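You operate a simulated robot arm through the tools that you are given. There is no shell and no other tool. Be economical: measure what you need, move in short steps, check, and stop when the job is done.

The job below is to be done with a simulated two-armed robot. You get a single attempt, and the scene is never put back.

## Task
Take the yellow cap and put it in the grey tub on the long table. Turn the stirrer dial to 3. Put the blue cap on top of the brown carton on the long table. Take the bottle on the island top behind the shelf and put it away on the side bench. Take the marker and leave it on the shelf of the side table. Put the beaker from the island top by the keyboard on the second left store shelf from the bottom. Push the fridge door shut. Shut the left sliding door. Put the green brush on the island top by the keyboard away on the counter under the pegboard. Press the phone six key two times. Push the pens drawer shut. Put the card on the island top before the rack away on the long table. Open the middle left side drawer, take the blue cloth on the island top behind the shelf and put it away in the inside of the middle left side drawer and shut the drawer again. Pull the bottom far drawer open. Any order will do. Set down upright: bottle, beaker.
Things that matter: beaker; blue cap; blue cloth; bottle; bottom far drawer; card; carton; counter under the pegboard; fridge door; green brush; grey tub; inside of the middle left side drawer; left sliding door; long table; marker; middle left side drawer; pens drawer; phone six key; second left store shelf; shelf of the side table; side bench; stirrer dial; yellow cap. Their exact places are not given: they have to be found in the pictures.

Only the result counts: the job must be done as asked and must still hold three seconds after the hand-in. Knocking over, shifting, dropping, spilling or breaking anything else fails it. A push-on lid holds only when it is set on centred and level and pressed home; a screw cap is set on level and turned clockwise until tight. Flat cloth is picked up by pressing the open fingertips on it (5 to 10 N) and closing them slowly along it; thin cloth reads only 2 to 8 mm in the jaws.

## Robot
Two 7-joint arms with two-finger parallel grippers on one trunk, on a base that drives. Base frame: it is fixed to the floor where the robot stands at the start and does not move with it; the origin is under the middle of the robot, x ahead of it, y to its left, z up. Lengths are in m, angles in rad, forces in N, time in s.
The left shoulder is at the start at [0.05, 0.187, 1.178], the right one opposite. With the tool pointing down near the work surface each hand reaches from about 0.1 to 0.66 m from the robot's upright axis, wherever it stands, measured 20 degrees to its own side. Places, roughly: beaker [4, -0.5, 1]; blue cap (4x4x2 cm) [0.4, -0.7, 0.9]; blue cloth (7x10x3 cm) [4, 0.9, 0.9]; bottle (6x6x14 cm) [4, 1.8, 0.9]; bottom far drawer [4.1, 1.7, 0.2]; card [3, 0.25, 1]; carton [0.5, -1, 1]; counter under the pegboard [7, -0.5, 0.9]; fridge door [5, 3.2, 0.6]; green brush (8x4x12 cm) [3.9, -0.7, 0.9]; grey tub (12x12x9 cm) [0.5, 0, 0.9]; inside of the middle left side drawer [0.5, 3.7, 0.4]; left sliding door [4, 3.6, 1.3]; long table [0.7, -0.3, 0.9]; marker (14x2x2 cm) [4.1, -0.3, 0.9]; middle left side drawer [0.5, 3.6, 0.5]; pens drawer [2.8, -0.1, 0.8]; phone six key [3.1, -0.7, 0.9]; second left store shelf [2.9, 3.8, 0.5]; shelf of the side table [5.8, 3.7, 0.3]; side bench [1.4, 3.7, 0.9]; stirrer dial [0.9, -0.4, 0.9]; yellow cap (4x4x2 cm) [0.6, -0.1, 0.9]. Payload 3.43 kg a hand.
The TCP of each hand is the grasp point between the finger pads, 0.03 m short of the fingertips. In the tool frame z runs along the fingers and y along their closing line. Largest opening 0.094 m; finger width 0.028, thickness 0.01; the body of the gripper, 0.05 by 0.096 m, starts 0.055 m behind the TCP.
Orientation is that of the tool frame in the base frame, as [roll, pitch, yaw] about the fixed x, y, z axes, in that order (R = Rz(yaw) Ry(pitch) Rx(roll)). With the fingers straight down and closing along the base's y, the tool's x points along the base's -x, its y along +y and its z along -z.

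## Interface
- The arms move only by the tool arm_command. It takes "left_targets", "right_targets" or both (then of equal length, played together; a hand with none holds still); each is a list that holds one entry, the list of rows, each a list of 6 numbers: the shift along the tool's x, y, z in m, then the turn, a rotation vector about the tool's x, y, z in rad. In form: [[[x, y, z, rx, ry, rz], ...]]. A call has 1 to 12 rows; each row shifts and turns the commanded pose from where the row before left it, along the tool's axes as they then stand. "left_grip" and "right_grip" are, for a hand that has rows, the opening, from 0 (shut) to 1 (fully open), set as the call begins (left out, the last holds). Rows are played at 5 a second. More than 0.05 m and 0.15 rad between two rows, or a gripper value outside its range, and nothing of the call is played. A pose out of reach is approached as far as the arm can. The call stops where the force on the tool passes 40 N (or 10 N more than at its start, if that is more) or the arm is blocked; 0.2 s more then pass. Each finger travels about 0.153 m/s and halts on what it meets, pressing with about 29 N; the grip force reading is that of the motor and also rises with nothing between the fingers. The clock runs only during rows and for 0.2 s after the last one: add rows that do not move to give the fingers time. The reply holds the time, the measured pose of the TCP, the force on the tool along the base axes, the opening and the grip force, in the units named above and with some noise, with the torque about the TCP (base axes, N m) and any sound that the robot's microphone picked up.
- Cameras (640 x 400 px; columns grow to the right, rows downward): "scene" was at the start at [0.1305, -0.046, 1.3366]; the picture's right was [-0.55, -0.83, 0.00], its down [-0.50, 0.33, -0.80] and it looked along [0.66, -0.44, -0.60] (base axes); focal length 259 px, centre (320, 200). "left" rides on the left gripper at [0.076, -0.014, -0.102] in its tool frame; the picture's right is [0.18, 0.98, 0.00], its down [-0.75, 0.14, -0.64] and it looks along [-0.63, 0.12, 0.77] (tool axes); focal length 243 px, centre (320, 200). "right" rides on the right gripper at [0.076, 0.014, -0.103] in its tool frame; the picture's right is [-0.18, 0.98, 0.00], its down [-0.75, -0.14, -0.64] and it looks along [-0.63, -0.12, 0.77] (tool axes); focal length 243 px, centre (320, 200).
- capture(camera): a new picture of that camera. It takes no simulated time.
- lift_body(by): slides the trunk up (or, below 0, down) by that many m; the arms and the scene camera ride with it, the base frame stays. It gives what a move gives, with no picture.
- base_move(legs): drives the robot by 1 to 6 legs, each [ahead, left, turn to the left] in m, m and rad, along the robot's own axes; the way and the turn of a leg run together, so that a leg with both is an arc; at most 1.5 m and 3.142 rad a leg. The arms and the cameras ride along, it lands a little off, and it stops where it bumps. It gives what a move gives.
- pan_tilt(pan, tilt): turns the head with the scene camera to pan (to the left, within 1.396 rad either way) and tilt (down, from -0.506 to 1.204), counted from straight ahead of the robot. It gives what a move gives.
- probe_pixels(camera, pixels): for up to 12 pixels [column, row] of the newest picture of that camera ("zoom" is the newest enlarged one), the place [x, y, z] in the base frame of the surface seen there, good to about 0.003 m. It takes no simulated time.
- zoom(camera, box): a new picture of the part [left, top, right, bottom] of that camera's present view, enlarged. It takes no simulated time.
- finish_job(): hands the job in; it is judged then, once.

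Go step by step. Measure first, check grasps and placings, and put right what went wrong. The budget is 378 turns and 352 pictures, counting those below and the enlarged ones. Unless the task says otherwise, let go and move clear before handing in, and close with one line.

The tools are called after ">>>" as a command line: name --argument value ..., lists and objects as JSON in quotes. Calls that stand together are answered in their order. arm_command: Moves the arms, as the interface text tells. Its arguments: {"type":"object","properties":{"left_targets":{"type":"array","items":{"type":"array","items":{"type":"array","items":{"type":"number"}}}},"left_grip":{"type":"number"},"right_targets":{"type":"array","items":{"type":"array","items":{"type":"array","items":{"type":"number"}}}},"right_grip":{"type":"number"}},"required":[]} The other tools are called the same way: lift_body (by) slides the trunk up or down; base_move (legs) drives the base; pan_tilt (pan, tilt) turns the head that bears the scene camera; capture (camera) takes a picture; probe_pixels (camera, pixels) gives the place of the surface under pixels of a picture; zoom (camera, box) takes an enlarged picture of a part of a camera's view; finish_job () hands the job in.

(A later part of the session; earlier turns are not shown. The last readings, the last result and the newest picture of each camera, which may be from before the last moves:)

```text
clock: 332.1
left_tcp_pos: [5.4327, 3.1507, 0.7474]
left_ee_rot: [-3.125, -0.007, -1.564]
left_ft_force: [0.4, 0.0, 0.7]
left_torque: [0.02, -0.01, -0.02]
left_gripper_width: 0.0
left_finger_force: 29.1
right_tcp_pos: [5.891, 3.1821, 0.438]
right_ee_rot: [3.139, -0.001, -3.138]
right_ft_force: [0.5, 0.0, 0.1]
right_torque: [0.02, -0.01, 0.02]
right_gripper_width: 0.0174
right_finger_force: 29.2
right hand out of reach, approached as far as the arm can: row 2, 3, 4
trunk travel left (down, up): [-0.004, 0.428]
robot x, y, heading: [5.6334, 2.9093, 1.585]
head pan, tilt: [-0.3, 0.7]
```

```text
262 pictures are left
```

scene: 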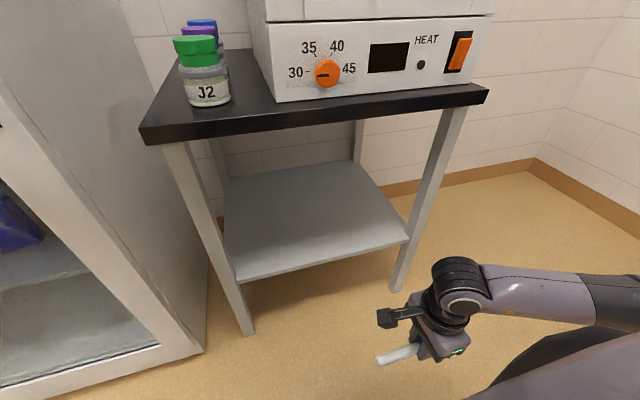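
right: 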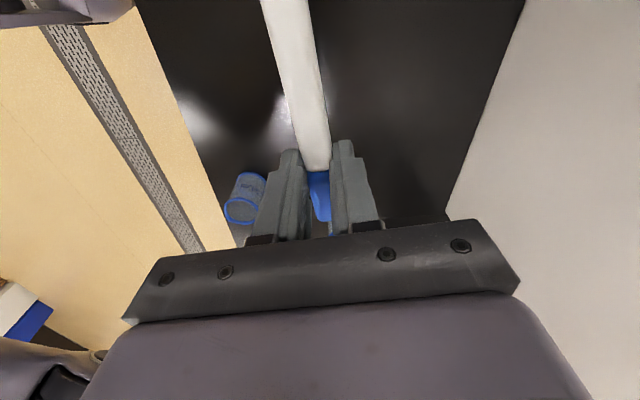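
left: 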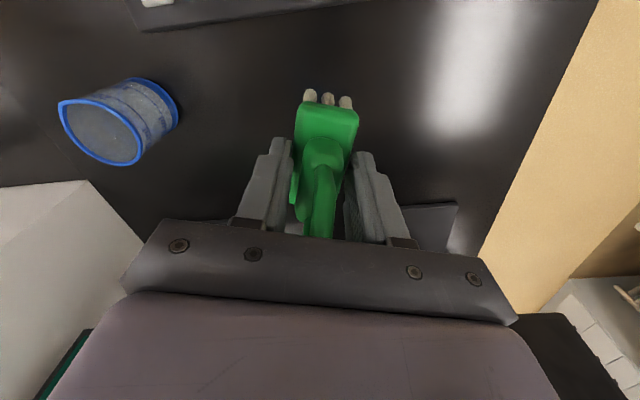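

Good. Tilt 20° forward, lower to ≈0.385, then drive 0.08 closer.

>>> arm_command --right_targets '[[[0, 0, 0, -0.117, 0, 0], [0, 0, 0, -0.117, 0, 0], [0, 0, 0, -0.117, 0, 0], [0.015, -0.009, 0.0245, 0, 0, 0], [0.015, -0.009, 0.0245, 0, 0, 0]]]'

>>> base_move --legs '[[0.08, 0, -0.01]]'

>>> capture --camera "scene"

>>> capture --camera "right"

```text
clock: 333.3
left_tcp_pos: [5.4316, 3.1511, 0.7478]
left_ee_rot: [-3.125, -0.006, -1.562]
left_ft_force: [0.0, -0.9, 0.6]
left_torque: [-0.04, -0.02, 0.02]
left_gripper_width: 0.0
left_finger_force: 28.9
right_tcp_pos: [5.8583, 3.1906, 0.3971]
right_ee_rot: [2.767, -0.017, 3.138]
right_ft_force: [9.9, 14.8, 18.9]
right_torque: [-0.02, 1.44, -1.04]
right_gripper_width: 0.0206
right_finger_force: 29.1
right hand out of reach, approached as far as the arm can: row 5
trunk travel left (down, up): [-0.004, 0.428]
robot x, y, heading: [5.6324, 2.91, 1.583]
head pan, tilt: [-0.3, 0.7]
```

```text
clock: 334.4
left_tcp_pos: [5.4344, 3.2318, 0.748]
left_ee_rot: [-3.123, -0.005, -1.571]
left_ft_force: [-0.7, -0.9, 0.3]
left_torque: [0.0, 0.02, 0.03]
left_gripper_width: 0.0
left_finger_force: 29.2
right_tcp_pos: [5.8621, 3.2634, 0.3955]
right_ee_rot: [2.777, -0.015, 3.132]
right_ft_force: [7.1, 11.9, 12.6]
right_torque: [-0.03, 0.98, -0.93]
right_gripper_width: 0.0226
right_finger_force: 29.2
trunk travel left (down, up): [-0.004, 0.428]
robot x, y, heading: [5.6325, 2.9898, 1.57]
head pan, tilt: [-0.3, 0.7]
```

```text
261 pictures are left
```

scene: 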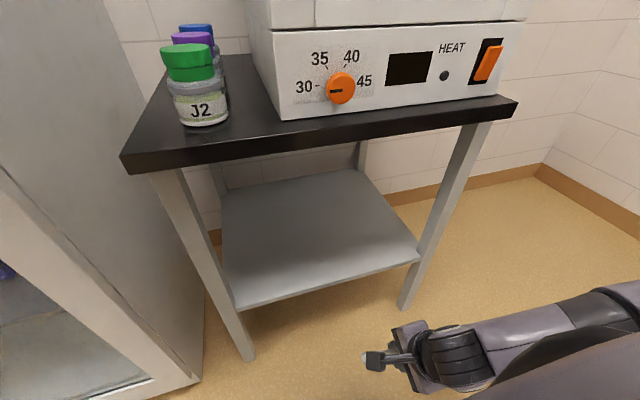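

```text
260 pictures are left
```

right: 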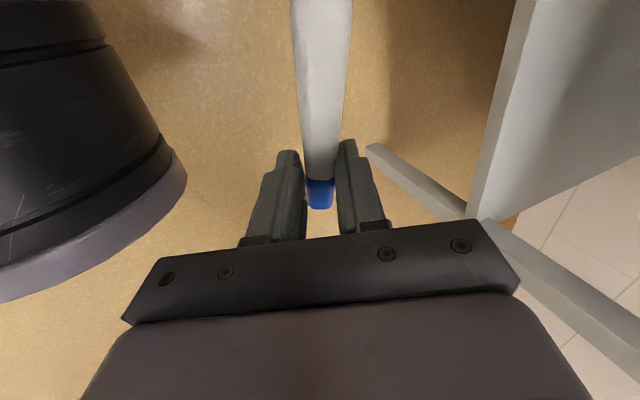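

There's 12–19 N on the tool: the marker's tail touches my own base. Move forward away from it and recheck.

>>> arm_command --right_targets '[[[0, 0.0385, 0.0141, 0, 0, 0], [0, 0.0385, 0.0141, 0, 0, 0], [0, 0, 0, 0, 0, 0]]]'

>>> capture --camera "right"

>>> capture --camera "scene"

```text
clock: 335.2
left_tcp_pos: [5.4349, 3.2331, 0.747]
left_ee_rot: [-3.124, -0.008, -1.573]
left_ft_force: [-0.5, -0.6, -0.1]
left_torque: [-0.01, -0.01, 0.02]
left_gripper_width: 0.0
left_finger_force: 29.8
right_tcp_pos: [5.8662, 3.3482, 0.394]
right_ee_rot: [2.777, -0.016, 3.131]
right_ft_force: [0.3, -0.3, -0.4]
right_torque: [-0.01, -0.01, -0.01]
right_gripper_width: 0.0175
right_finger_force: 29.1
trunk travel left (down, up): [-0.004, 0.428]
robot x, y, heading: [5.6292, 2.9911, 1.572]
head pan, tilt: [-0.3, 0.7]
```

```text
259 pictures are left
```

right: 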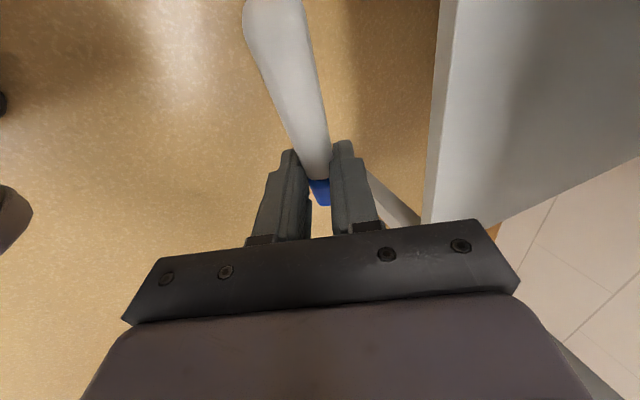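

```text
258 pictures are left
```

scene: 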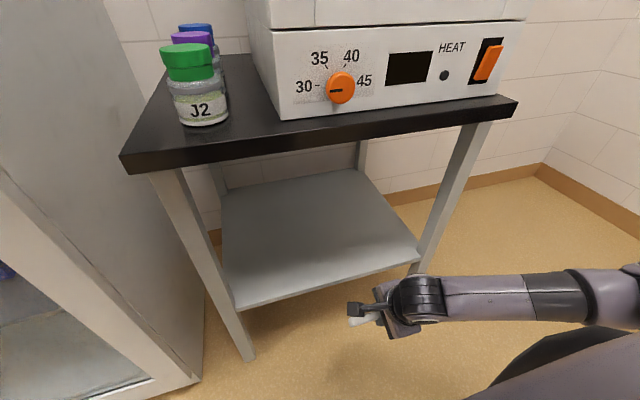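

Force is gone, but the marker's tail seems to have pitched. Probe its two ends.

>>> probe_pixels --camera "right" --pixels '[[272, 15], [285, 60], [300, 110], [315, 165], [320, 190]]'

```text
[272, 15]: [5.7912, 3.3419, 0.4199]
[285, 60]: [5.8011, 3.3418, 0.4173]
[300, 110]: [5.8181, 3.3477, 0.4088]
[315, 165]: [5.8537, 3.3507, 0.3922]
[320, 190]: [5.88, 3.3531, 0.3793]
```

The marker pitched up ~24° towards its tail. I'll lean the hand 0.25 rad to nearly level it, then move in over the shelf.

>>> arm_command --right_targets '[[[0, 0, 0, 0, -0.125, 0], [0, 0, 0, 0, -0.125, 0], [0, 0, 0, 0, 0, 0]]]'

>>> arm_command --right_targets '[[[0, 0.0385, 0.0141, 0, 0, 0], [0, 0.0385, 0.0141, 0, 0, 0], [0, 0.0385, 0.0141, 0, 0, 0], [0, 0.0385, 0.0141, 0, 0, 0], [0, 0.0385, 0.0141, 0, 0, 0], [0, 0, 0, 0, 0, 0]]]'

>>> capture --camera "scene"

>>> capture --camera "right"

```text
clock: 336.0
left_tcp_pos: [5.4351, 3.2326, 0.7472]
left_ee_rot: [-3.124, -0.006, -1.572]
left_ft_force: [0.1, 0.4, 0.1]
left_torque: [0.0, -0.01, 0.01]
left_gripper_width: 0.0
left_finger_force: 29.1
right_tcp_pos: [5.865, 3.3468, 0.396]
right_ee_rot: [2.769, 0.221, 3.041]
right_ft_force: [-1.1, 0.3, 0.0]
right_torque: [-0.02, -0.02, 0.0]
right_gripper_width: 0.0174
right_finger_force: 29.2
trunk travel left (down, up): [-0.004, 0.428]
robot x, y, heading: [5.6333, 2.9913, 1.574]
head pan, tilt: [-0.3, 0.7]
```

```text
clock: 337.4
left_tcp_pos: [5.4344, 3.2331, 0.7466]
left_ee_rot: [-3.124, -0.009, -1.572]
left_ft_force: [-0.1, -0.2, 0.4]
left_torque: [-0.02, 0.0, 0.03]
left_gripper_width: 0.0
left_finger_force: 28.7
right_tcp_pos: [5.8805, 3.5522, 0.4027]
right_ee_rot: [2.769, 0.218, 3.041]
right_ft_force: [0.9, -0.8, -0.7]
right_torque: [0.02, -0.01, -0.01]
right_gripper_width: 0.0176
right_finger_force: 28.9
trunk travel left (down, up): [-0.004, 0.428]
robot x, y, heading: [5.6306, 2.991, 1.572]
head pan, tilt: [-0.3, 0.7]
```

```text
257 pictures are left
```

scene: 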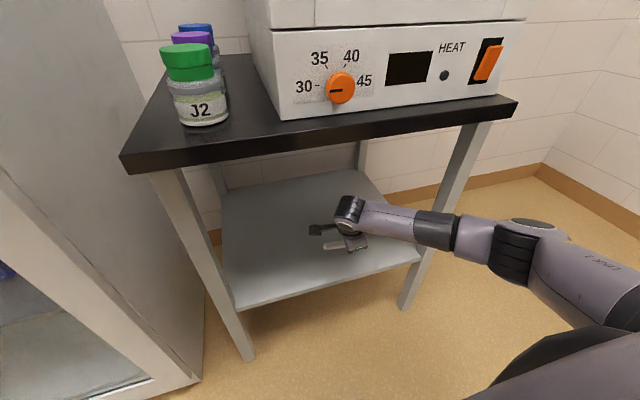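

```text
256 pictures are left
```

right: 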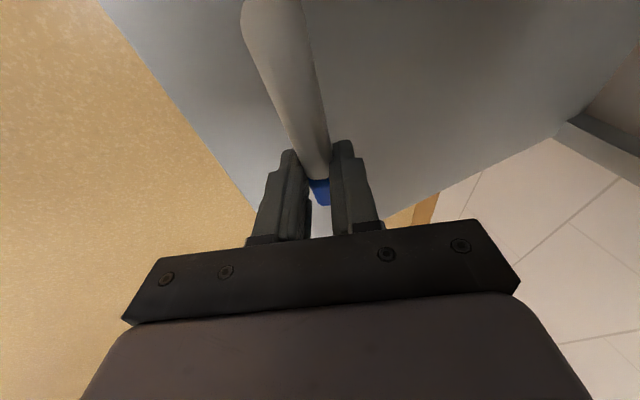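

Marker and hand are over the shelf. Lower 3 cm, then in fine steps until contact.

>>> arm_command --right_targets '[[[0.0043, -0.0071, 0.0182, 0, 0, 0], [0.0022, -0.0036, 0.0091, 0, 0, 0], [0.0011, -0.0018, 0.0045, 0, 0, 0], [0, 0, 0, 0, 0, 0]]]'

>>> zoom --camera "scene" --box '[220, 160, 440, 310]'

```text
clock: 338.4
left_tcp_pos: [5.4352, 3.2318, 0.7482]
left_ee_rot: [-3.124, -0.007, -1.573]
left_ft_force: [-0.2, 0.2, -0.5]
left_torque: [-0.01, 0.01, 0.01]
left_gripper_width: 0.0
left_finger_force: 29.1
right_tcp_pos: [5.8827, 3.5496, 0.3657]
right_ee_rot: [2.767, 0.218, 3.043]
right_ft_force: [1.1, 0.1, -0.8]
right_torque: [0.02, -0.02, 0.0]
right_gripper_width: 0.0172
right_finger_force: 29.3
trunk travel left (down, up): [-0.004, 0.428]
robot x, y, heading: [5.6334, 2.989, 1.568]
head pan, tilt: [-0.3, 0.7]
```

```text
2.67 times, centred on (330, 235) of scene
```

zoom: 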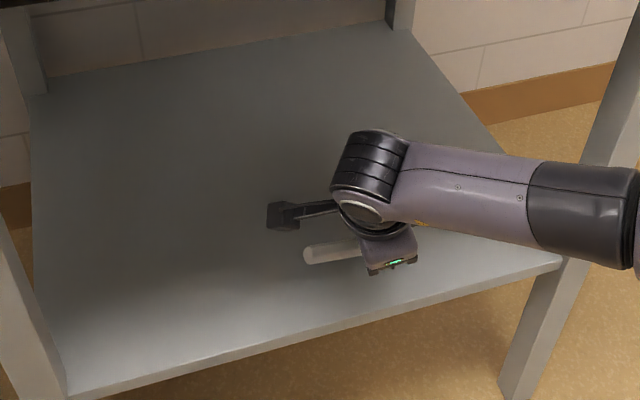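

>>> arm_command --right_targets '[[[0.0011, -0.0018, 0.0045, 0, 0, 0], [0.0006, -0.001, 0.0027, 0, 0, 0], [0.0006, -0.001, 0.0027, 0, 0, 0], [0, 0, 0, 0, 0, 0]]]'

>>> zoom --camera "right" --box '[200, 0, 440, 240]'

```text
clock: 339.4
left_tcp_pos: [5.4332, 3.2316, 0.7475]
left_ee_rot: [-3.121, -0.006, -1.572]
left_ft_force: [0.7, -0.1, -0.2]
left_torque: [0.01, -0.01, -0.01]
left_gripper_width: 0.0
left_finger_force: 28.8
right_tcp_pos: [5.8823, 3.5509, 0.3591]
right_ee_rot: [2.761, 0.217, 3.041]
right_ft_force: [-1.4, -0.7, 20.5]
right_torque: [0.07, -0.86, -0.05]
right_gripper_width: 0.0177
right_finger_force: 28.9
trunk travel left (down, up): [-0.004, 0.428]
robot x, y, heading: [5.6325, 2.9855, 1.569]
head pan, tilt: [-0.3, 0.7]
```

```text
1.67 times, centred on (320, 120) of right
```

zoom: 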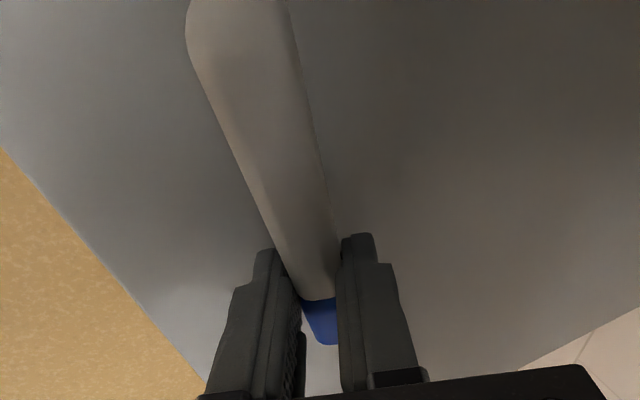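

Contact with the shelf. Open slightly and wait.

>>> arm_command --right_targets '[[[0, 0, 0, 0, 0, 0], [0, 0, 0, 0, 0, 0], [0, 0, 0, 0, 0, 0], [0, 0, 0, 0, 0, 0]]]' --right_grip 0.35

>>> capture --camera "right"

```text
clock: 340.4
left_tcp_pos: [5.4341, 3.2322, 0.7467]
left_ee_rot: [-3.123, -0.007, -1.571]
left_ft_force: [-0.4, -0.3, -0.9]
left_torque: [0.02, 0.01, -0.01]
left_gripper_width: 0.0
left_finger_force: 29.3
right_tcp_pos: [5.8825, 3.5515, 0.3581]
right_ee_rot: [2.762, 0.217, 3.04]
right_ft_force: [-2.6, 9.7, 16.0]
right_torque: [0.31, 0.2, -0.09]
right_gripper_width: 0.0238
right_finger_force: 0.1
trunk travel left (down, up): [-0.004, 0.428]
robot x, y, heading: [5.6322, 2.9893, 1.572]
head pan, tilt: [-0.3, 0.7]
```

```text
253 pictures are left
```

right: 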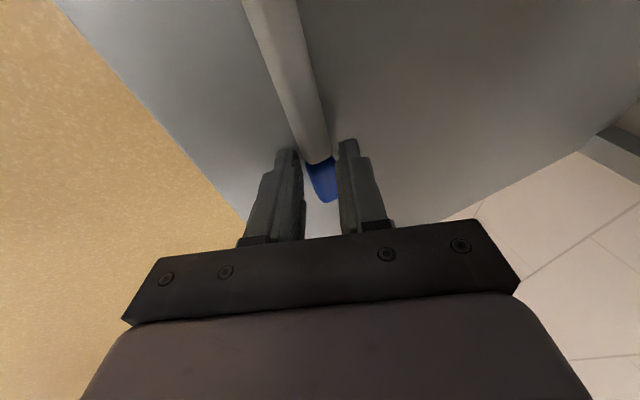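

The marker has settled onto the shelf. Withdraw along the finger direction.

>>> arm_command --right_targets '[[[0, 0, -0.006, 0, 0, 0], [0, 0, -0.01, 0, 0, 0], [0, 0, -0.02, 0, 0, 0], [0, 0, -0.03, 0, 0, 0], [0, 0, -0.03, 0, 0, 0]]]'

>>> capture --camera "right"

```text
clock: 341.6
left_tcp_pos: [5.4346, 3.232, 0.7484]
left_ee_rot: [-3.124, -0.009, -1.573]
left_ft_force: [-0.5, 0.3, 0.5]
left_torque: [-0.01, 0.02, 0.02]
left_gripper_width: 0.0
left_finger_force: 28.7
right_tcp_pos: [5.8596, 3.5194, 0.4417]
right_ee_rot: [2.767, 0.219, 3.043]
right_ft_force: [0.0, -0.8, 0.9]
right_torque: [-0.01, -0.01, 0.02]
right_gripper_width: 0.0328
right_finger_force: 0.0
trunk travel left (down, up): [-0.004, 0.428]
robot x, y, heading: [5.6312, 2.9907, 1.571]
head pan, tilt: [-0.3, 0.7]
```

```text
252 pictures are left
```

right: 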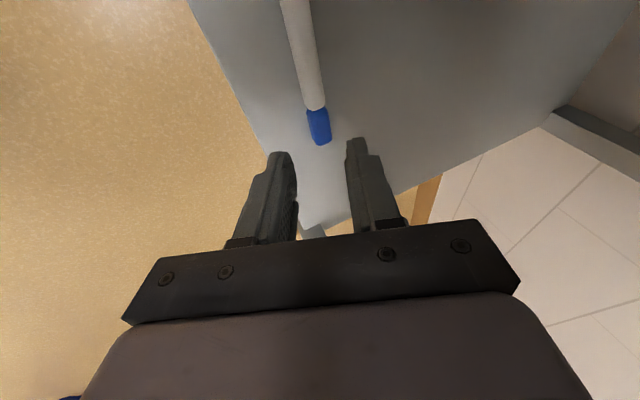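

The marker lies on the shelf. Pull the hand out, back off, raise the trunk and straighten the wrist.

>>> arm_command --right_targets '[[[0, -0.0385, -0.0141, 0, 0, 0], [0, -0.0385, -0.0141, 0, 0, 0], [0, -0.0385, -0.0141, 0, 0, 0], [0, -0.0385, -0.0141, 0, 0, 0], [0, 0, 0, 0, 0.125, 0], [0, 0, 0, 0, 0.125, 0], [0, 0, 0, 0.117, 0, 0], [0, 0, 0, 0.117, 0, 0], [0, 0, 0, 0.117, 0, 0]]]'

>>> base_move --legs '[[-0.6, 0, 0]]'

>>> lift_body --by 0.39

>>> capture --camera "scene"

```text
clock: 343.6
left_tcp_pos: [5.4355, 3.2333, 0.7468]
left_ee_rot: [-3.125, -0.007, -1.572]
left_ft_force: [0.2, -0.3, -0.4]
left_torque: [-0.02, 0.0, 0.0]
left_gripper_width: 0.0
left_finger_force: 29.2
right_tcp_pos: [5.8436, 3.3543, 0.4383]
right_ee_rot: [3.13, -0.014, 3.131]
right_ft_force: [-0.6, 0.1, 0.1]
right_torque: [0.01, 0.0, -0.01]
right_gripper_width: 0.033
right_finger_force: 0.1
trunk travel left (down, up): [-0.004, 0.428]
robot x, y, heading: [5.633, 2.9931, 1.578]
head pan, tilt: [-0.3, 0.7]
```

```text
clock: 346.9
left_tcp_pos: [5.4332, 2.6435, 0.7464]
left_ee_rot: [-3.124, -0.009, -1.577]
left_ft_force: [0.5, -0.9, 0.1]
left_torque: [-0.01, -0.03, 0.02]
left_gripper_width: 0.0001
left_finger_force: 29.3
right_tcp_pos: [5.8433, 2.764, 0.4382]
right_ee_rot: [3.128, -0.014, 3.124]
right_ft_force: [0.4, 0.0, 1.4]
right_torque: [0.0, 0.01, -0.01]
right_gripper_width: 0.033
right_finger_force: 0.0
trunk travel left (down, up): [-0.004, 0.428]
robot x, y, heading: [5.6288, 2.3984, 1.566]
head pan, tilt: [-0.3, 0.7]
```

```text
clock: 350.7
left_tcp_pos: [5.4334, 2.6444, 1.1379]
left_ee_rot: [-3.124, -0.007, -1.577]
left_ft_force: [0.0, -0.3, -0.1]
left_torque: [-0.01, 0.02, 0.01]
left_gripper_width: 0.0001
left_finger_force: 28.4
right_tcp_pos: [5.8443, 2.7643, 0.8286]
right_ee_rot: [3.127, -0.015, 3.125]
right_ft_force: [-0.2, 0.4, -0.4]
right_torque: [-0.01, -0.01, 0.02]
right_gripper_width: 0.0331
right_finger_force: 0.1
trunk travel left (down, up): [-0.394, 0.038]
robot x, y, heading: [5.6333, 2.4, 1.562]
head pan, tilt: [-0.3, 0.7]
```

```text
251 pictures are left
```

scene: 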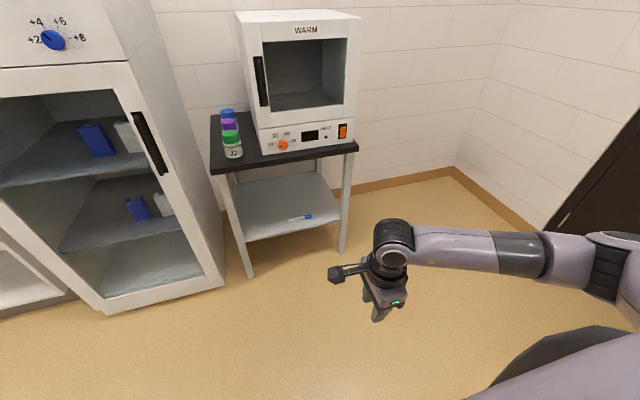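

The marker rests on the shelf (300,218). Raise the right hand and unwind its wrist, then look at the sliding-door cabinet.

>>> arm_command --right_targets '[[[0, 0, -0.028, 0, 0, -0.1436], [0, 0, -0.028, 0, 0, -0.1436], [0, 0, -0.028, 0, 0, -0.1436], [0, 0, -0.028, 0, 0, -0.1436], [0, 0, -0.028, 0, 0, -0.1436], [0, 0, -0.028, 0, 0, -0.1436], [0, 0, -0.028, 0, 0, -0.1436], [0, 0, -0.028, 0, 0, -0.1436], [0, 0, -0.028, 0, 0, -0.1436], [0, 0, -0.028, 0, 0, -0.1436], [0, 0, 0, 0, 0, -0.1436]]]'

>>> base_move --legs '[[0, 1.3, 0.01]]'

>>> pan_tilt --pan 0.1 --tilt 0.3

>>> capture --camera "scene"

```text
clock: 353.1
left_tcp_pos: [5.4332, 2.6442, 1.1378]
left_ee_rot: [-3.125, -0.008, -1.578]
left_ft_force: [0.3, -0.2, -0.7]
left_torque: [-0.01, -0.03, -0.02]
left_gripper_width: 0.0001
left_finger_force: 29.0
right_tcp_pos: [5.8464, 2.7608, 1.1088]
right_ee_rot: [3.128, 0.014, -1.575]
right_ft_force: [-0.4, 0.1, -0.2]
right_torque: [-0.01, -0.02, 0.01]
right_gripper_width: 0.033
right_finger_force: 0.0
trunk travel left (down, up): [-0.394, 0.038]
robot x, y, heading: [5.6311, 2.3993, 1.562]
head pan, tilt: [-0.3, 0.7]
```

```text
clock: 364.2
left_tcp_pos: [4.1867, 2.6432, 1.1369]
left_ee_rot: [-3.125, -0.008, -1.568]
left_ft_force: [1.5, 0.7, 0.5]
left_torque: [0.01, -0.02, 0.0]
left_gripper_width: 0.0
left_finger_force: 28.8
right_tcp_pos: [4.5984, 2.7638, 1.1087]
right_ee_rot: [3.127, 0.015, -1.565]
right_ft_force: [0.1, -0.1, -0.2]
right_torque: [0.0, 0.0, 0.0]
right_gripper_width: 0.0327
right_finger_force: 0.1
trunk travel left (down, up): [-0.394, 0.038]
robot x, y, heading: [4.3854, 2.4009, 1.576]
head pan, tilt: [-0.3, 0.7]
```

```text
clock: 365.1
left_tcp_pos: [4.1862, 2.6431, 1.1377]
left_ee_rot: [-3.124, -0.006, -1.565]
left_ft_force: [-0.2, -0.1, -0.3]
left_torque: [0.02, 0.0, 0.02]
left_gripper_width: 0.0
left_finger_force: 28.6
right_tcp_pos: [4.5985, 2.765, 1.1091]
right_ee_rot: [3.127, 0.013, -1.567]
right_ft_force: [-0.6, 0.0, -1.0]
right_torque: [0.01, 0.01, 0.0]
right_gripper_width: 0.0329
right_finger_force: 0.1
trunk travel left (down, up): [-0.394, 0.038]
robot x, y, heading: [4.3829, 2.4012, 1.576]
head pan, tilt: [0.099, 0.3]
```

```text
250 pictures are left
```

scene: 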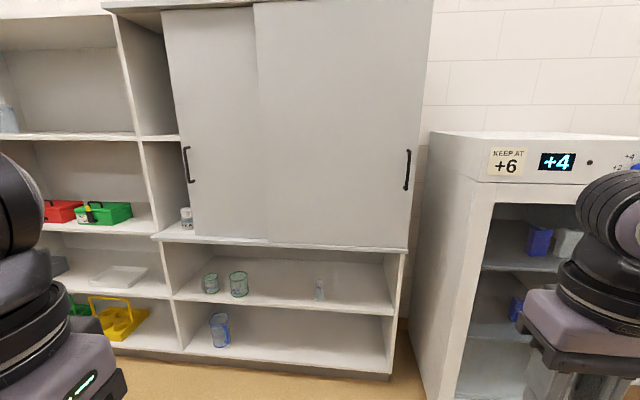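

The left sliding door (px 163–258) leaves a gap at its left (120–163). Its handle is at (188,165). Probe the door edges and handle.

>>> probe_pixels --camera "scene" --pixels '[[170, 100], [250, 100], [265, 100], [420, 100], [188, 148], [188, 165], [190, 182], [408, 170], [125, 100], [145, 60], [160, 238], [183, 165]]'

>>> zoom --camera "scene" --box '[90, 60, 290, 260]'

```text
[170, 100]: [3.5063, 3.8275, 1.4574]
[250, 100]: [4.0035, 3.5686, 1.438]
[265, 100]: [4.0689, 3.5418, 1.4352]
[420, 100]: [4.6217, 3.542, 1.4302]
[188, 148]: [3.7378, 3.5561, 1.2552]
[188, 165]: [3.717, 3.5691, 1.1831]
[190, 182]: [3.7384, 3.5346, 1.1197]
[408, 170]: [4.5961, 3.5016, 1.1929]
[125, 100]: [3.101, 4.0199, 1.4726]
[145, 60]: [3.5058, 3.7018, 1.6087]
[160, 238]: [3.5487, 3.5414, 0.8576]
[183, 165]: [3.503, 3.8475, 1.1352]
```

```text
2.00 times, centred on (190, 160) of scene
```

zoom: 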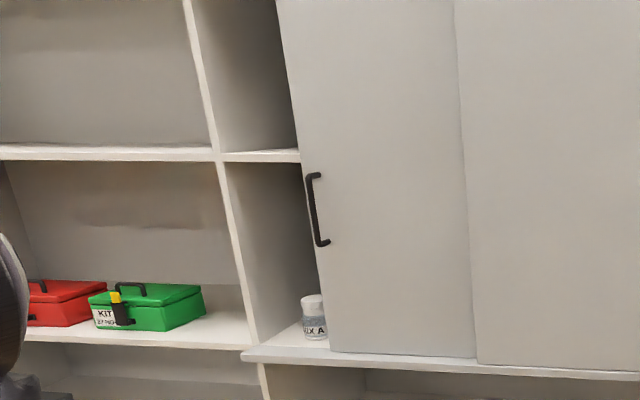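

Left door must go ~0.185 m in −x; its handle bar is at x≈3.738, y≈3.535, z 1.12–1.26. I'll tilt the left fist forward, drive left 0.5 and ahead 0.4.

>>> arm_command --left_targets '[[[-0.03, -0.01, 0, 0, -0.15, 0], [-0.03, -0.01, 0, 0, -0.15, 0], [-0.03, -0.02, 0, 0, -0.15, 0], [-0.02, -0.02, 0, 0, -0.15, 0], [0, -0.02, 0, 0, -0.15, 0], [0, -0.02, 0, 0, -0.15, 0], [0, 0, 0, 0, -0.15, 0], [0, 0, 0, 0, -0.15, 0]]]'

>>> base_move --legs '[[0, 0.5, -0.005], [0.4, 0, 0]]'

>>> pan_tilt --pan 0.0 --tilt 0.3

>>> capture --camera "scene"

```text
clock: 366.9
left_tcp_pos: [4.2992, 2.7612, 1.1655]
left_ee_rot: [-3.096, 1.194, -1.524]
left_ft_force: [-0.3, -0.1, 1.2]
left_torque: [0.0, -0.02, -0.01]
left_gripper_width: 0.0
left_finger_force: 29.8
left hand out of reach, approached as far as the arm can: row 7, 8
right_tcp_pos: [4.5975, 2.7642, 1.1091]
right_ee_rot: [3.127, 0.013, -1.565]
right_ft_force: [-0.1, -0.3, -0.7]
right_torque: [-0.03, 0.01, -0.03]
right_gripper_width: 0.0331
right_finger_force: 0.0
trunk travel left (down, up): [-0.394, 0.038]
robot x, y, heading: [4.3836, 2.3995, 1.575]
head pan, tilt: [0.099, 0.3]
```

```text
clock: 374.1
left_tcp_pos: [3.7787, 3.1613, 1.1659]
left_ee_rot: [-3.096, 1.192, -1.522]
left_ft_force: [-1.1, 1.1, -0.5]
left_torque: [0.01, 0.01, -0.01]
left_gripper_width: 0.0001
left_finger_force: 29.1
right_tcp_pos: [4.0795, 3.165, 1.1102]
right_ee_rot: [3.127, 0.014, -1.568]
right_ft_force: [0.2, 0.3, 0.8]
right_torque: [-0.02, -0.01, 0.04]
right_gripper_width: 0.0331
right_finger_force: 0.0
trunk travel left (down, up): [-0.394, 0.038]
robot x, y, heading: [3.8648, 2.8006, 1.578]
head pan, tilt: [0.099, 0.3]
```

```text
clock: 374.7
left_tcp_pos: [3.7798, 3.1607, 1.1653]
left_ee_rot: [-3.094, 1.193, -1.523]
left_ft_force: [-0.2, 0.3, 0.4]
left_torque: [-0.01, 0.0, -0.01]
left_gripper_width: 0.0
left_finger_force: 28.7
right_tcp_pos: [4.0803, 3.1637, 1.1098]
right_ee_rot: [3.128, 0.016, -1.567]
right_ft_force: [-0.1, 0.2, -0.1]
right_torque: [-0.04, -0.01, 0.02]
right_gripper_width: 0.0329
right_finger_force: 0.0
trunk travel left (down, up): [-0.394, 0.038]
robot x, y, heading: [3.866, 2.8023, 1.572]
head pan, tilt: [0.0, 0.3]
```

```text
248 pictures are left
```

scene: 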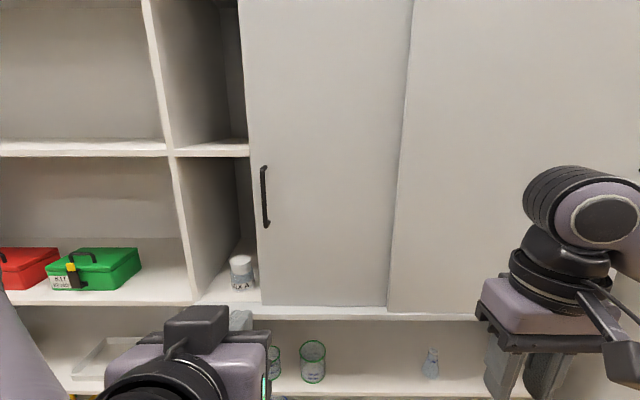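

Probe the handle and jar from here.

>>> probe_pixels --camera "scene" --pixels '[[263, 195], [263, 180], [265, 210], [264, 168], [267, 224], [243, 270], [280, 200], [175, 120], [255, 250], [200, 120]]'

```text
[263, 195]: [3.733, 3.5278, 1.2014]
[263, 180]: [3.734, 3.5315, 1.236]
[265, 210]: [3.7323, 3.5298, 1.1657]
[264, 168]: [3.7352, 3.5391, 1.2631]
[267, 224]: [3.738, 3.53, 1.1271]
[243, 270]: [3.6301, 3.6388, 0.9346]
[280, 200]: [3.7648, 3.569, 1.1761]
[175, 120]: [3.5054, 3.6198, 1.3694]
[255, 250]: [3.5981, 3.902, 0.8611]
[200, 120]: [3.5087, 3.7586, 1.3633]
```

Bar at (3.734,3.530). Extend the fist to its right side, tip just short of the door.

>>> arm_command --left_targets '[[[-0.0186, -0.008, -0.0074, 0, 0, 0], [-0.0166, 0, 0.0415, 0, 0, 0], [-0.0166, 0, 0.0415, 0, 0, 0], [-0.0166, 0, 0.0415, 0, 0, 0], [-0.0166, 0, 0.0415, 0, 0, 0], [-0.0166, 0, 0.0415, 0, 0, 0], [-0.0166, 0, 0.0415, 0, 0, 0], [-0.0166, 0, 0.0415, 0, 0, 0]]]'

>>> capture --camera "scene"

```text
clock: 376.5
left_tcp_pos: [3.7883, 3.4723, 1.188]
left_ee_rot: [-3.099, 1.192, -1.527]
left_ft_force: [-0.4, 0.1, 0.0]
left_torque: [0.0, 0.0, 0.0]
left_gripper_width: 0.0
left_finger_force: 28.2
right_tcp_pos: [4.0792, 3.1645, 1.1079]
right_ee_rot: [3.128, 0.013, -1.568]
right_ft_force: [-0.7, 0.3, 0.6]
right_torque: [0.0, 0.0, 0.02]
right_gripper_width: 0.0328
right_finger_force: 0.0
trunk travel left (down, up): [-0.394, 0.038]
robot x, y, heading: [3.8662, 2.8041, 1.577]
head pan, tilt: [0.0, 0.3]
```

```text
247 pictures are left
```

scene: 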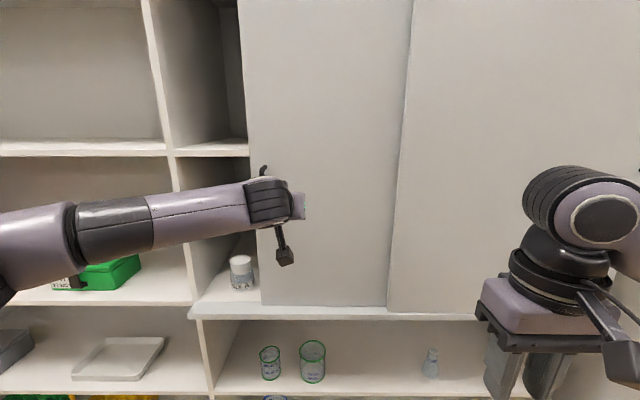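

Four more cm forward, then slide left along −x.

>>> arm_command --left_targets '[[[-0.0083, 0, 0.0207, 0, 0, 0], [-0.0083, 0, 0.0207, 0, 0, 0], [0, 0.03, 0, 0, 0, 0], [0, 0.03, 0, 0, 0, 0], [0, 0.03, 0, 0, 0, 0], [0, 0.03, 0, 0, 0, 0]]]'

>>> capture --camera "scene"

```text
clock: 377.9
left_tcp_pos: [3.6637, 3.5172, 1.1843]
left_ee_rot: [-3.095, 1.192, -1.522]
left_ft_force: [-0.7, -0.7, -0.3]
left_torque: [0.01, 0.01, -0.03]
left_gripper_width: 0.0
left_finger_force: 29.7
right_tcp_pos: [4.0782, 3.1638, 1.1084]
right_ee_rot: [3.128, 0.014, -1.565]
right_ft_force: [0.2, 1.0, 0.1]
right_torque: [0.02, -0.03, 0.03]
right_gripper_width: 0.0328
right_finger_force: 0.0
trunk travel left (down, up): [-0.394, 0.038]
robot x, y, heading: [3.8654, 2.8004, 1.578]
head pan, tilt: [0.0, 0.3]
```

```text
246 pictures are left
```

scene: 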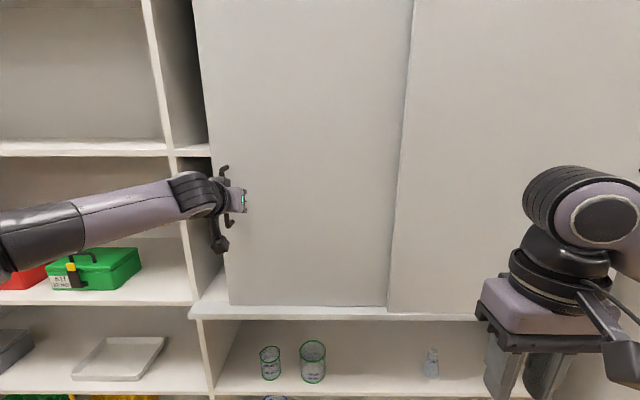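

The door is sliding. Continue ~0.1 m more until it stops.

>>> arm_command --left_targets '[[[0, 0.03, 0, 0, 0, 0], [0, 0.03, 0, 0, 0, 0], [0, 0.02, 0, 0, 0, 0], [0, 0.02, 0, 0, 0, 0], [0, 0.015, 0, 0, 0, 0], [0, 0.015, 0, 0, 0, 0]]]'

>>> capture --camera "scene"

```text
clock: 379.3
left_tcp_pos: [3.5518, 3.5166, 1.182]
left_ee_rot: [-3.104, 1.188, -1.553]
left_ft_force: [29.3, -11.6, -9.1]
left_torque: [-0.09, 0.14, -0.34]
left_gripper_width: 0.0
left_finger_force: 28.7
right_tcp_pos: [4.0837, 3.1634, 1.1093]
right_ee_rot: [3.125, 0.015, -1.57]
right_ft_force: [-0.4, 0.0, -0.8]
right_torque: [-0.01, 0.01, 0.0]
right_gripper_width: 0.0333
right_finger_force: 0.1
trunk travel left (down, up): [-0.394, 0.038]
robot x, y, heading: [3.8674, 2.8034, 1.573]
head pan, tilt: [0.0, 0.3]
```

```text
245 pictures are left
```

scene: 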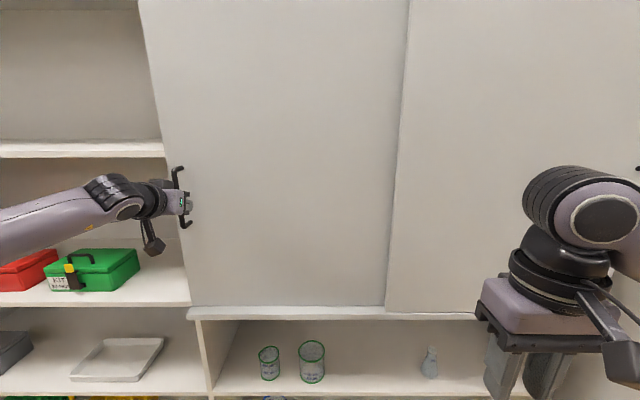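

Door stopped firmly at its end (29 N). Back the fist off and retract.

>>> arm_command --left_targets '[[[0, -0.012, 0, 0, 0, 0], [0.0166, -0.01, -0.0415, 0, 0, 0], [0.0166, 0, -0.0415, 0, 0, 0], [0.0166, -0.02, -0.0415, 0, 0, 0], [0.0166, -0.02, -0.0415, 0, 0, 0], [0.0166, -0.02, -0.0415, 0, 0, 0], [0.0166, 0, -0.0415, 0, 0, 0]]]'

>>> capture --camera "scene"

>>> probe_pixels --camera "scene" --pixels '[[165, 150], [160, 140], [175, 200], [100, 150], [90, 300], [120, 360], [60, 397], [175, 375], [20, 300], [180, 280]]'

```text
clock: 380.9
left_tcp_pos: [3.6186, 3.2506, 1.1824]
left_ee_rot: [-3.093, 1.193, -1.522]
left_ft_force: [0.1, 0.2, -0.2]
left_torque: [0.0, 0.03, -0.05]
left_gripper_width: 0.0
left_finger_force: 28.6
right_tcp_pos: [4.0785, 3.1642, 1.1091]
right_ee_rot: [3.128, 0.017, -1.567]
right_ft_force: [0.5, -0.1, 0.5]
right_torque: [0.01, 0.0, 0.0]
right_gripper_width: 0.0331
right_finger_force: 0.1
trunk travel left (down, up): [-0.394, 0.038]
robot x, y, heading: [3.8699, 2.8015, 1.571]
head pan, tilt: [0.0, 0.3]
```

```text
244 pictures are left
```

scene: 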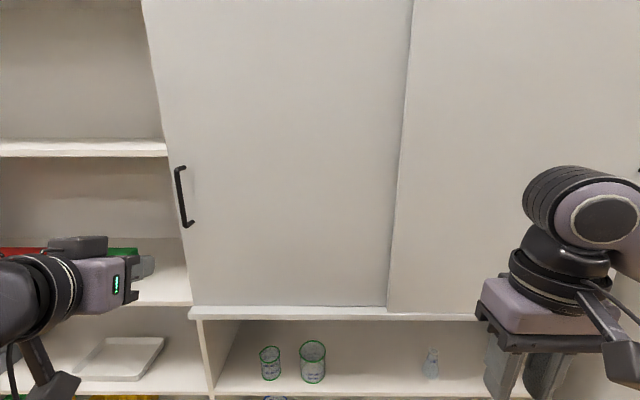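

```text
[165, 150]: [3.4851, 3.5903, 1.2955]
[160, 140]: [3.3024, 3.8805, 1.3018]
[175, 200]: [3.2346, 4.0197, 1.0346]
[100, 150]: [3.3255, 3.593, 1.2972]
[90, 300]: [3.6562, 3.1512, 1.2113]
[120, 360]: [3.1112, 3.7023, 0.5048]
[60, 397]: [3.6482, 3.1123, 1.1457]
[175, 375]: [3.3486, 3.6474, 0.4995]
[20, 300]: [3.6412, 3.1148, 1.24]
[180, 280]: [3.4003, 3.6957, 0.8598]
```

The left door is shut; the z≈0.50 shelf (with the tray) is the target shelf. Untilt the left hand and drive to the island's far side, facing −x at y≈1.45.

>>> arm_command --left_targets '[[[0.02, 0, 0, 0, 0.15, 0], [0.02, 0, 0, 0, 0.15, 0], [0.02, 0, 0, 0, 0.15, 0], [0.02, 0, 0, 0, 0.15, 0], [0, 0, 0, 0, 0.15, 0], [0, 0, 0, 0, 0.15, 0], [0, 0, 0, 0, 0.15, 0], [0, 0, 0, 0, 0.15, 0]]]'

>>> base_move --legs '[[-0.2, -0.9, 0], [-1.15, 0, 0], [0, 0, 1.571]]'

>>> pan_tilt --pan 0 --tilt 0.5

>>> capture --camera "scene"

```text
clock: 382.7
left_tcp_pos: [3.6198, 3.204, 1.1182]
left_ee_rot: [-3.124, -0.01, -1.571]
left_ft_force: [-0.2, 0.2, -0.3]
left_torque: [0.03, -0.01, 0.03]
left_gripper_width: 0.0
left_finger_force: 28.8
right_tcp_pos: [4.079, 3.1626, 1.1087]
right_ee_rot: [3.13, 0.013, -1.567]
right_ft_force: [0.6, 0.1, 0.6]
right_torque: [-0.01, -0.01, -0.02]
right_gripper_width: 0.0329
right_finger_force: 0.0
trunk travel left (down, up): [-0.394, 0.038]
robot x, y, heading: [3.8663, 2.7993, 1.57]
head pan, tilt: [0.0, 0.3]
```

```text
clock: 400.4
left_tcp_pos: [4.4641, 1.192, 1.118]
left_ee_rot: [-3.124, -0.007, 0.109]
left_ft_force: [-0.2, -0.8, 0.8]
left_torque: [0.04, -0.03, -0.02]
left_gripper_width: 0.0001
left_finger_force: 28.6
right_tcp_pos: [4.4551, 1.6529, 1.1092]
right_ee_rot: [3.128, 0.014, 0.112]
right_ft_force: [0.0, 0.0, 0.1]
right_torque: [0.0, 0.0, 0.03]
right_gripper_width: 0.0331
right_finger_force: 0.0
trunk travel left (down, up): [-0.394, 0.038]
robot x, y, heading: [4.8372, 1.4776, -3.024]
head pan, tilt: [0.0, 0.3]
```

```text
clock: 401.1
left_tcp_pos: [4.4635, 1.1922, 1.1179]
left_ee_rot: [-3.124, -0.007, 0.11]
left_ft_force: [0.1, 0.0, -0.7]
left_torque: [0.01, 0.02, 0.0]
left_gripper_width: 0.0
left_finger_force: 29.1
right_tcp_pos: [4.4559, 1.6534, 1.1086]
right_ee_rot: [3.127, 0.014, 0.111]
right_ft_force: [-0.6, 0.2, 0.0]
right_torque: [0.02, -0.01, 0.01]
right_gripper_width: 0.033
right_finger_force: 0.0
trunk travel left (down, up): [-0.394, 0.038]
robot x, y, heading: [4.8386, 1.4812, -3.029]
head pan, tilt: [0.0, 0.499]
```

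```text
243 pictures are left
```

scene: 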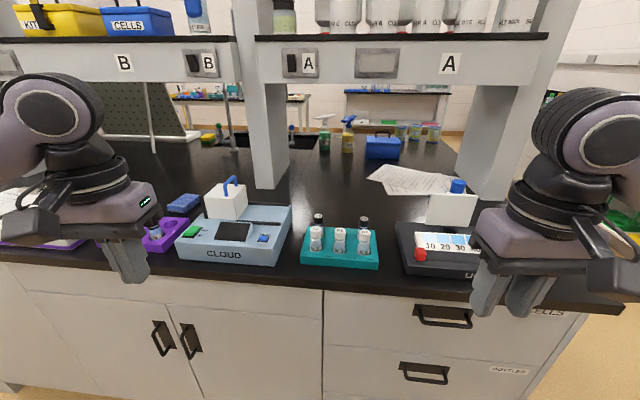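

Correct the heading and look right for the bottle.

>>> base_move --legs '[[0, 0, -0.112]]'

>>> pan_tilt --pan -0.45 --tilt 0.6

>>> capture --camera "scene"

>>> pan_tilt --pan 0.45 --tilt 0.6

>>> capture --camera "scene"

```text
clock: 402.1
left_tcp_pos: [4.4357, 1.2353, 1.1184]
left_ee_rot: [-3.123, -0.007, 0.001]
left_ft_force: [-0.3, 0.2, -0.2]
left_torque: [-0.02, 0.01, 0.0]
left_gripper_width: 0.0
left_finger_force: 28.9
right_tcp_pos: [4.4752, 1.6942, 1.109]
right_ee_rot: [3.128, 0.015, 0.0]
right_ft_force: [0.0, -0.7, 0.4]
right_torque: [-0.01, -0.01, 0.04]
right_gripper_width: 0.0328
right_finger_force: 0.0
trunk travel left (down, up): [-0.394, 0.038]
robot x, y, heading: [4.8373, 1.4799, -3.142]
head pan, tilt: [0.0, 0.499]
```

```text
clock: 403.0
left_tcp_pos: [4.4333, 1.2353, 1.1171]
left_ee_rot: [-3.123, -0.007, 0.001]
left_ft_force: [0.3, -0.2, 0.5]
left_torque: [-0.02, 0.0, 0.02]
left_gripper_width: 0.0
left_finger_force: 29.1
right_tcp_pos: [4.4766, 1.6953, 1.1096]
right_ee_rot: [3.129, 0.015, -0.001]
right_ft_force: [0.8, -1.4, 0.1]
right_torque: [0.01, 0.0, -0.04]
right_gripper_width: 0.0328
right_finger_force: 0.1
trunk travel left (down, up): [-0.394, 0.038]
robot x, y, heading: [4.8381, 1.4787, -3.146]
head pan, tilt: [-0.45, 0.6]
```

```text
242 pictures are left
```

scene: 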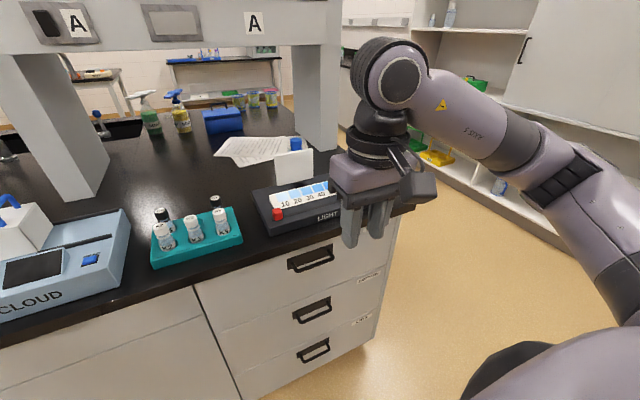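

```text
clock: 404.2
left_tcp_pos: [4.4338, 1.2357, 1.1182]
left_ee_rot: [-3.124, -0.008, 0.0]
left_ft_force: [-1.5, -0.4, -0.5]
left_torque: [0.0, -0.02, -0.01]
left_gripper_width: 0.0
left_finger_force: 28.6
right_tcp_pos: [4.4778, 1.6942, 1.1091]
right_ee_rot: [3.127, 0.014, 0.0]
right_ft_force: [-0.8, -0.7, 0.9]
right_torque: [0.01, -0.05, -0.03]
right_gripper_width: 0.0326
right_finger_force: 0.1
trunk travel left (down, up): [-0.394, 0.038]
robot x, y, heading: [4.839, 1.4797, -3.142]
head pan, tilt: [0.45, 0.6]
```

```text
241 pictures are left
```

scene: 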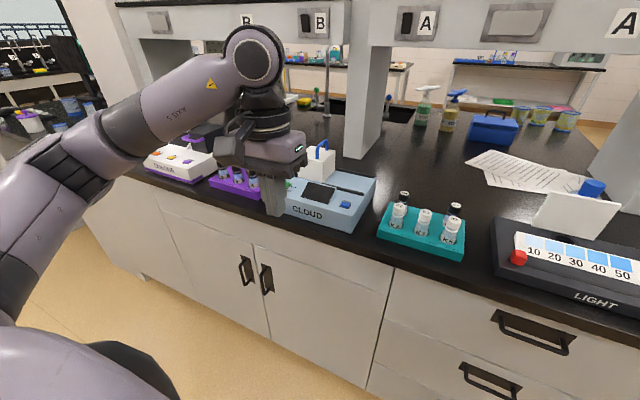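

A blue cap shows at (593,187) behind the white screen of the LIGHT box — likely the bottle. Probe, and zoom.

>>> probe_pixels --camera "scene" --pixels '[[593, 186], [580, 215], [560, 250], [540, 200], [620, 150], [470, 255], [630, 285], [500, 250], [580, 330]]'

>>> zoom --camera "scene" --box '[480, 130, 640, 310]'

```text
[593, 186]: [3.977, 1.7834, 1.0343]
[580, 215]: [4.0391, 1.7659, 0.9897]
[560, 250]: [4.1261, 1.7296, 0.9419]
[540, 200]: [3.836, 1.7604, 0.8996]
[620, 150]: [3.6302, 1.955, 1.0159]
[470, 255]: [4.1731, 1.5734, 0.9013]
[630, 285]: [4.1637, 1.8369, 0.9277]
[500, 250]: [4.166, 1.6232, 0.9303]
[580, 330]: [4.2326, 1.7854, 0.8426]
```

```text
2.22 times, centred on (560, 220) of scene
```

zoom: 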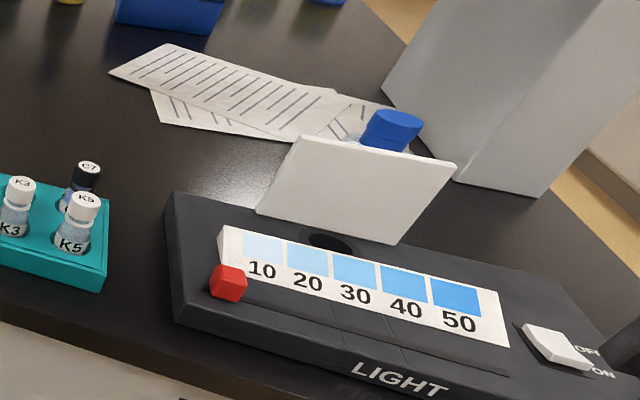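

The bottle stands at about (3.977,1.783) behind the screen, cap top ≈1.04. I need the overhead shelf's position; look there.

>>> pan_tilt --pan -0.25 --tilt 0.35

>>> capture --camera "scene"

```text
clock: 405.2
left_tcp_pos: [4.4346, 1.2352, 1.1185]
left_ee_rot: [-3.123, -0.008, 0.001]
left_ft_force: [1.2, 0.4, 0.3]
left_torque: [0.01, -0.02, -0.02]
left_gripper_width: 0.0
left_finger_force: 28.7
right_tcp_pos: [4.4764, 1.6945, 1.1098]
right_ee_rot: [3.127, 0.013, 0.002]
right_ft_force: [-0.1, -0.3, 0.4]
right_torque: [0.0, 0.03, -0.01]
right_gripper_width: 0.0328
right_finger_force: 0.1
trunk travel left (down, up): [-0.394, 0.038]
robot x, y, heading: [4.8388, 1.481, -3.143]
head pan, tilt: [-0.25, 0.351]
```

```text
239 pictures are left
```

scene: 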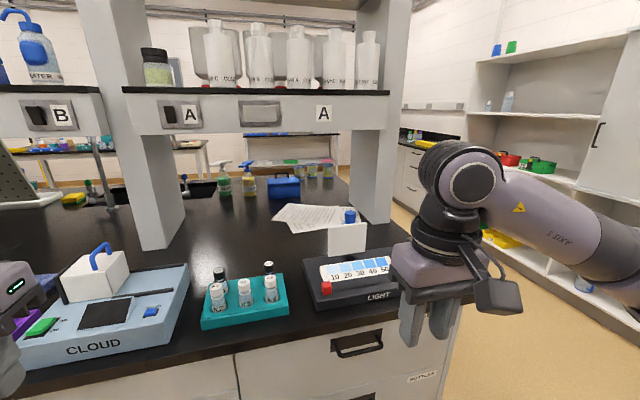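

>>> probe_pixels --camera "scene" --pixels '[[300, 115], [380, 115], [380, 92], [250, 130], [365, 200], [350, 214], [348, 235], [330, 80], [385, 190], [400, 60]]'

>>> zoom --camera "scene" --box '[300, 180, 420, 310]'

```text
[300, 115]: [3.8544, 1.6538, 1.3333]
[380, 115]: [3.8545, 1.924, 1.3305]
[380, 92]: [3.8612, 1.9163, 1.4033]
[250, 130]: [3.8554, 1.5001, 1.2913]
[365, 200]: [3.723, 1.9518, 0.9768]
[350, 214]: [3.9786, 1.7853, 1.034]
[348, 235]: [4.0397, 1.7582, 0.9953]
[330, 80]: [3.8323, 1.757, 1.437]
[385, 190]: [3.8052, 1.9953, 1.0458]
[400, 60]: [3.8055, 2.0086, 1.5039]
```

```text
3.08 times, centred on (360, 245) of scene
```

zoom: 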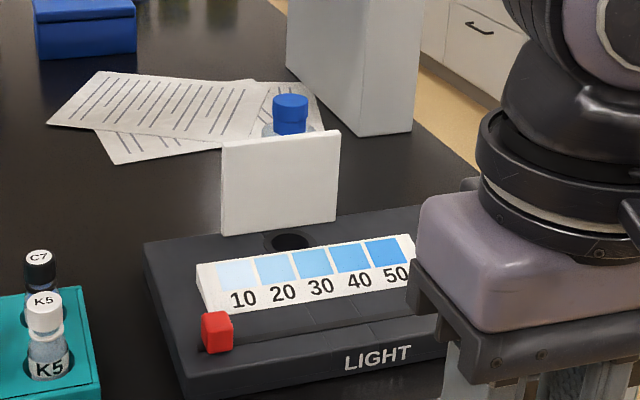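

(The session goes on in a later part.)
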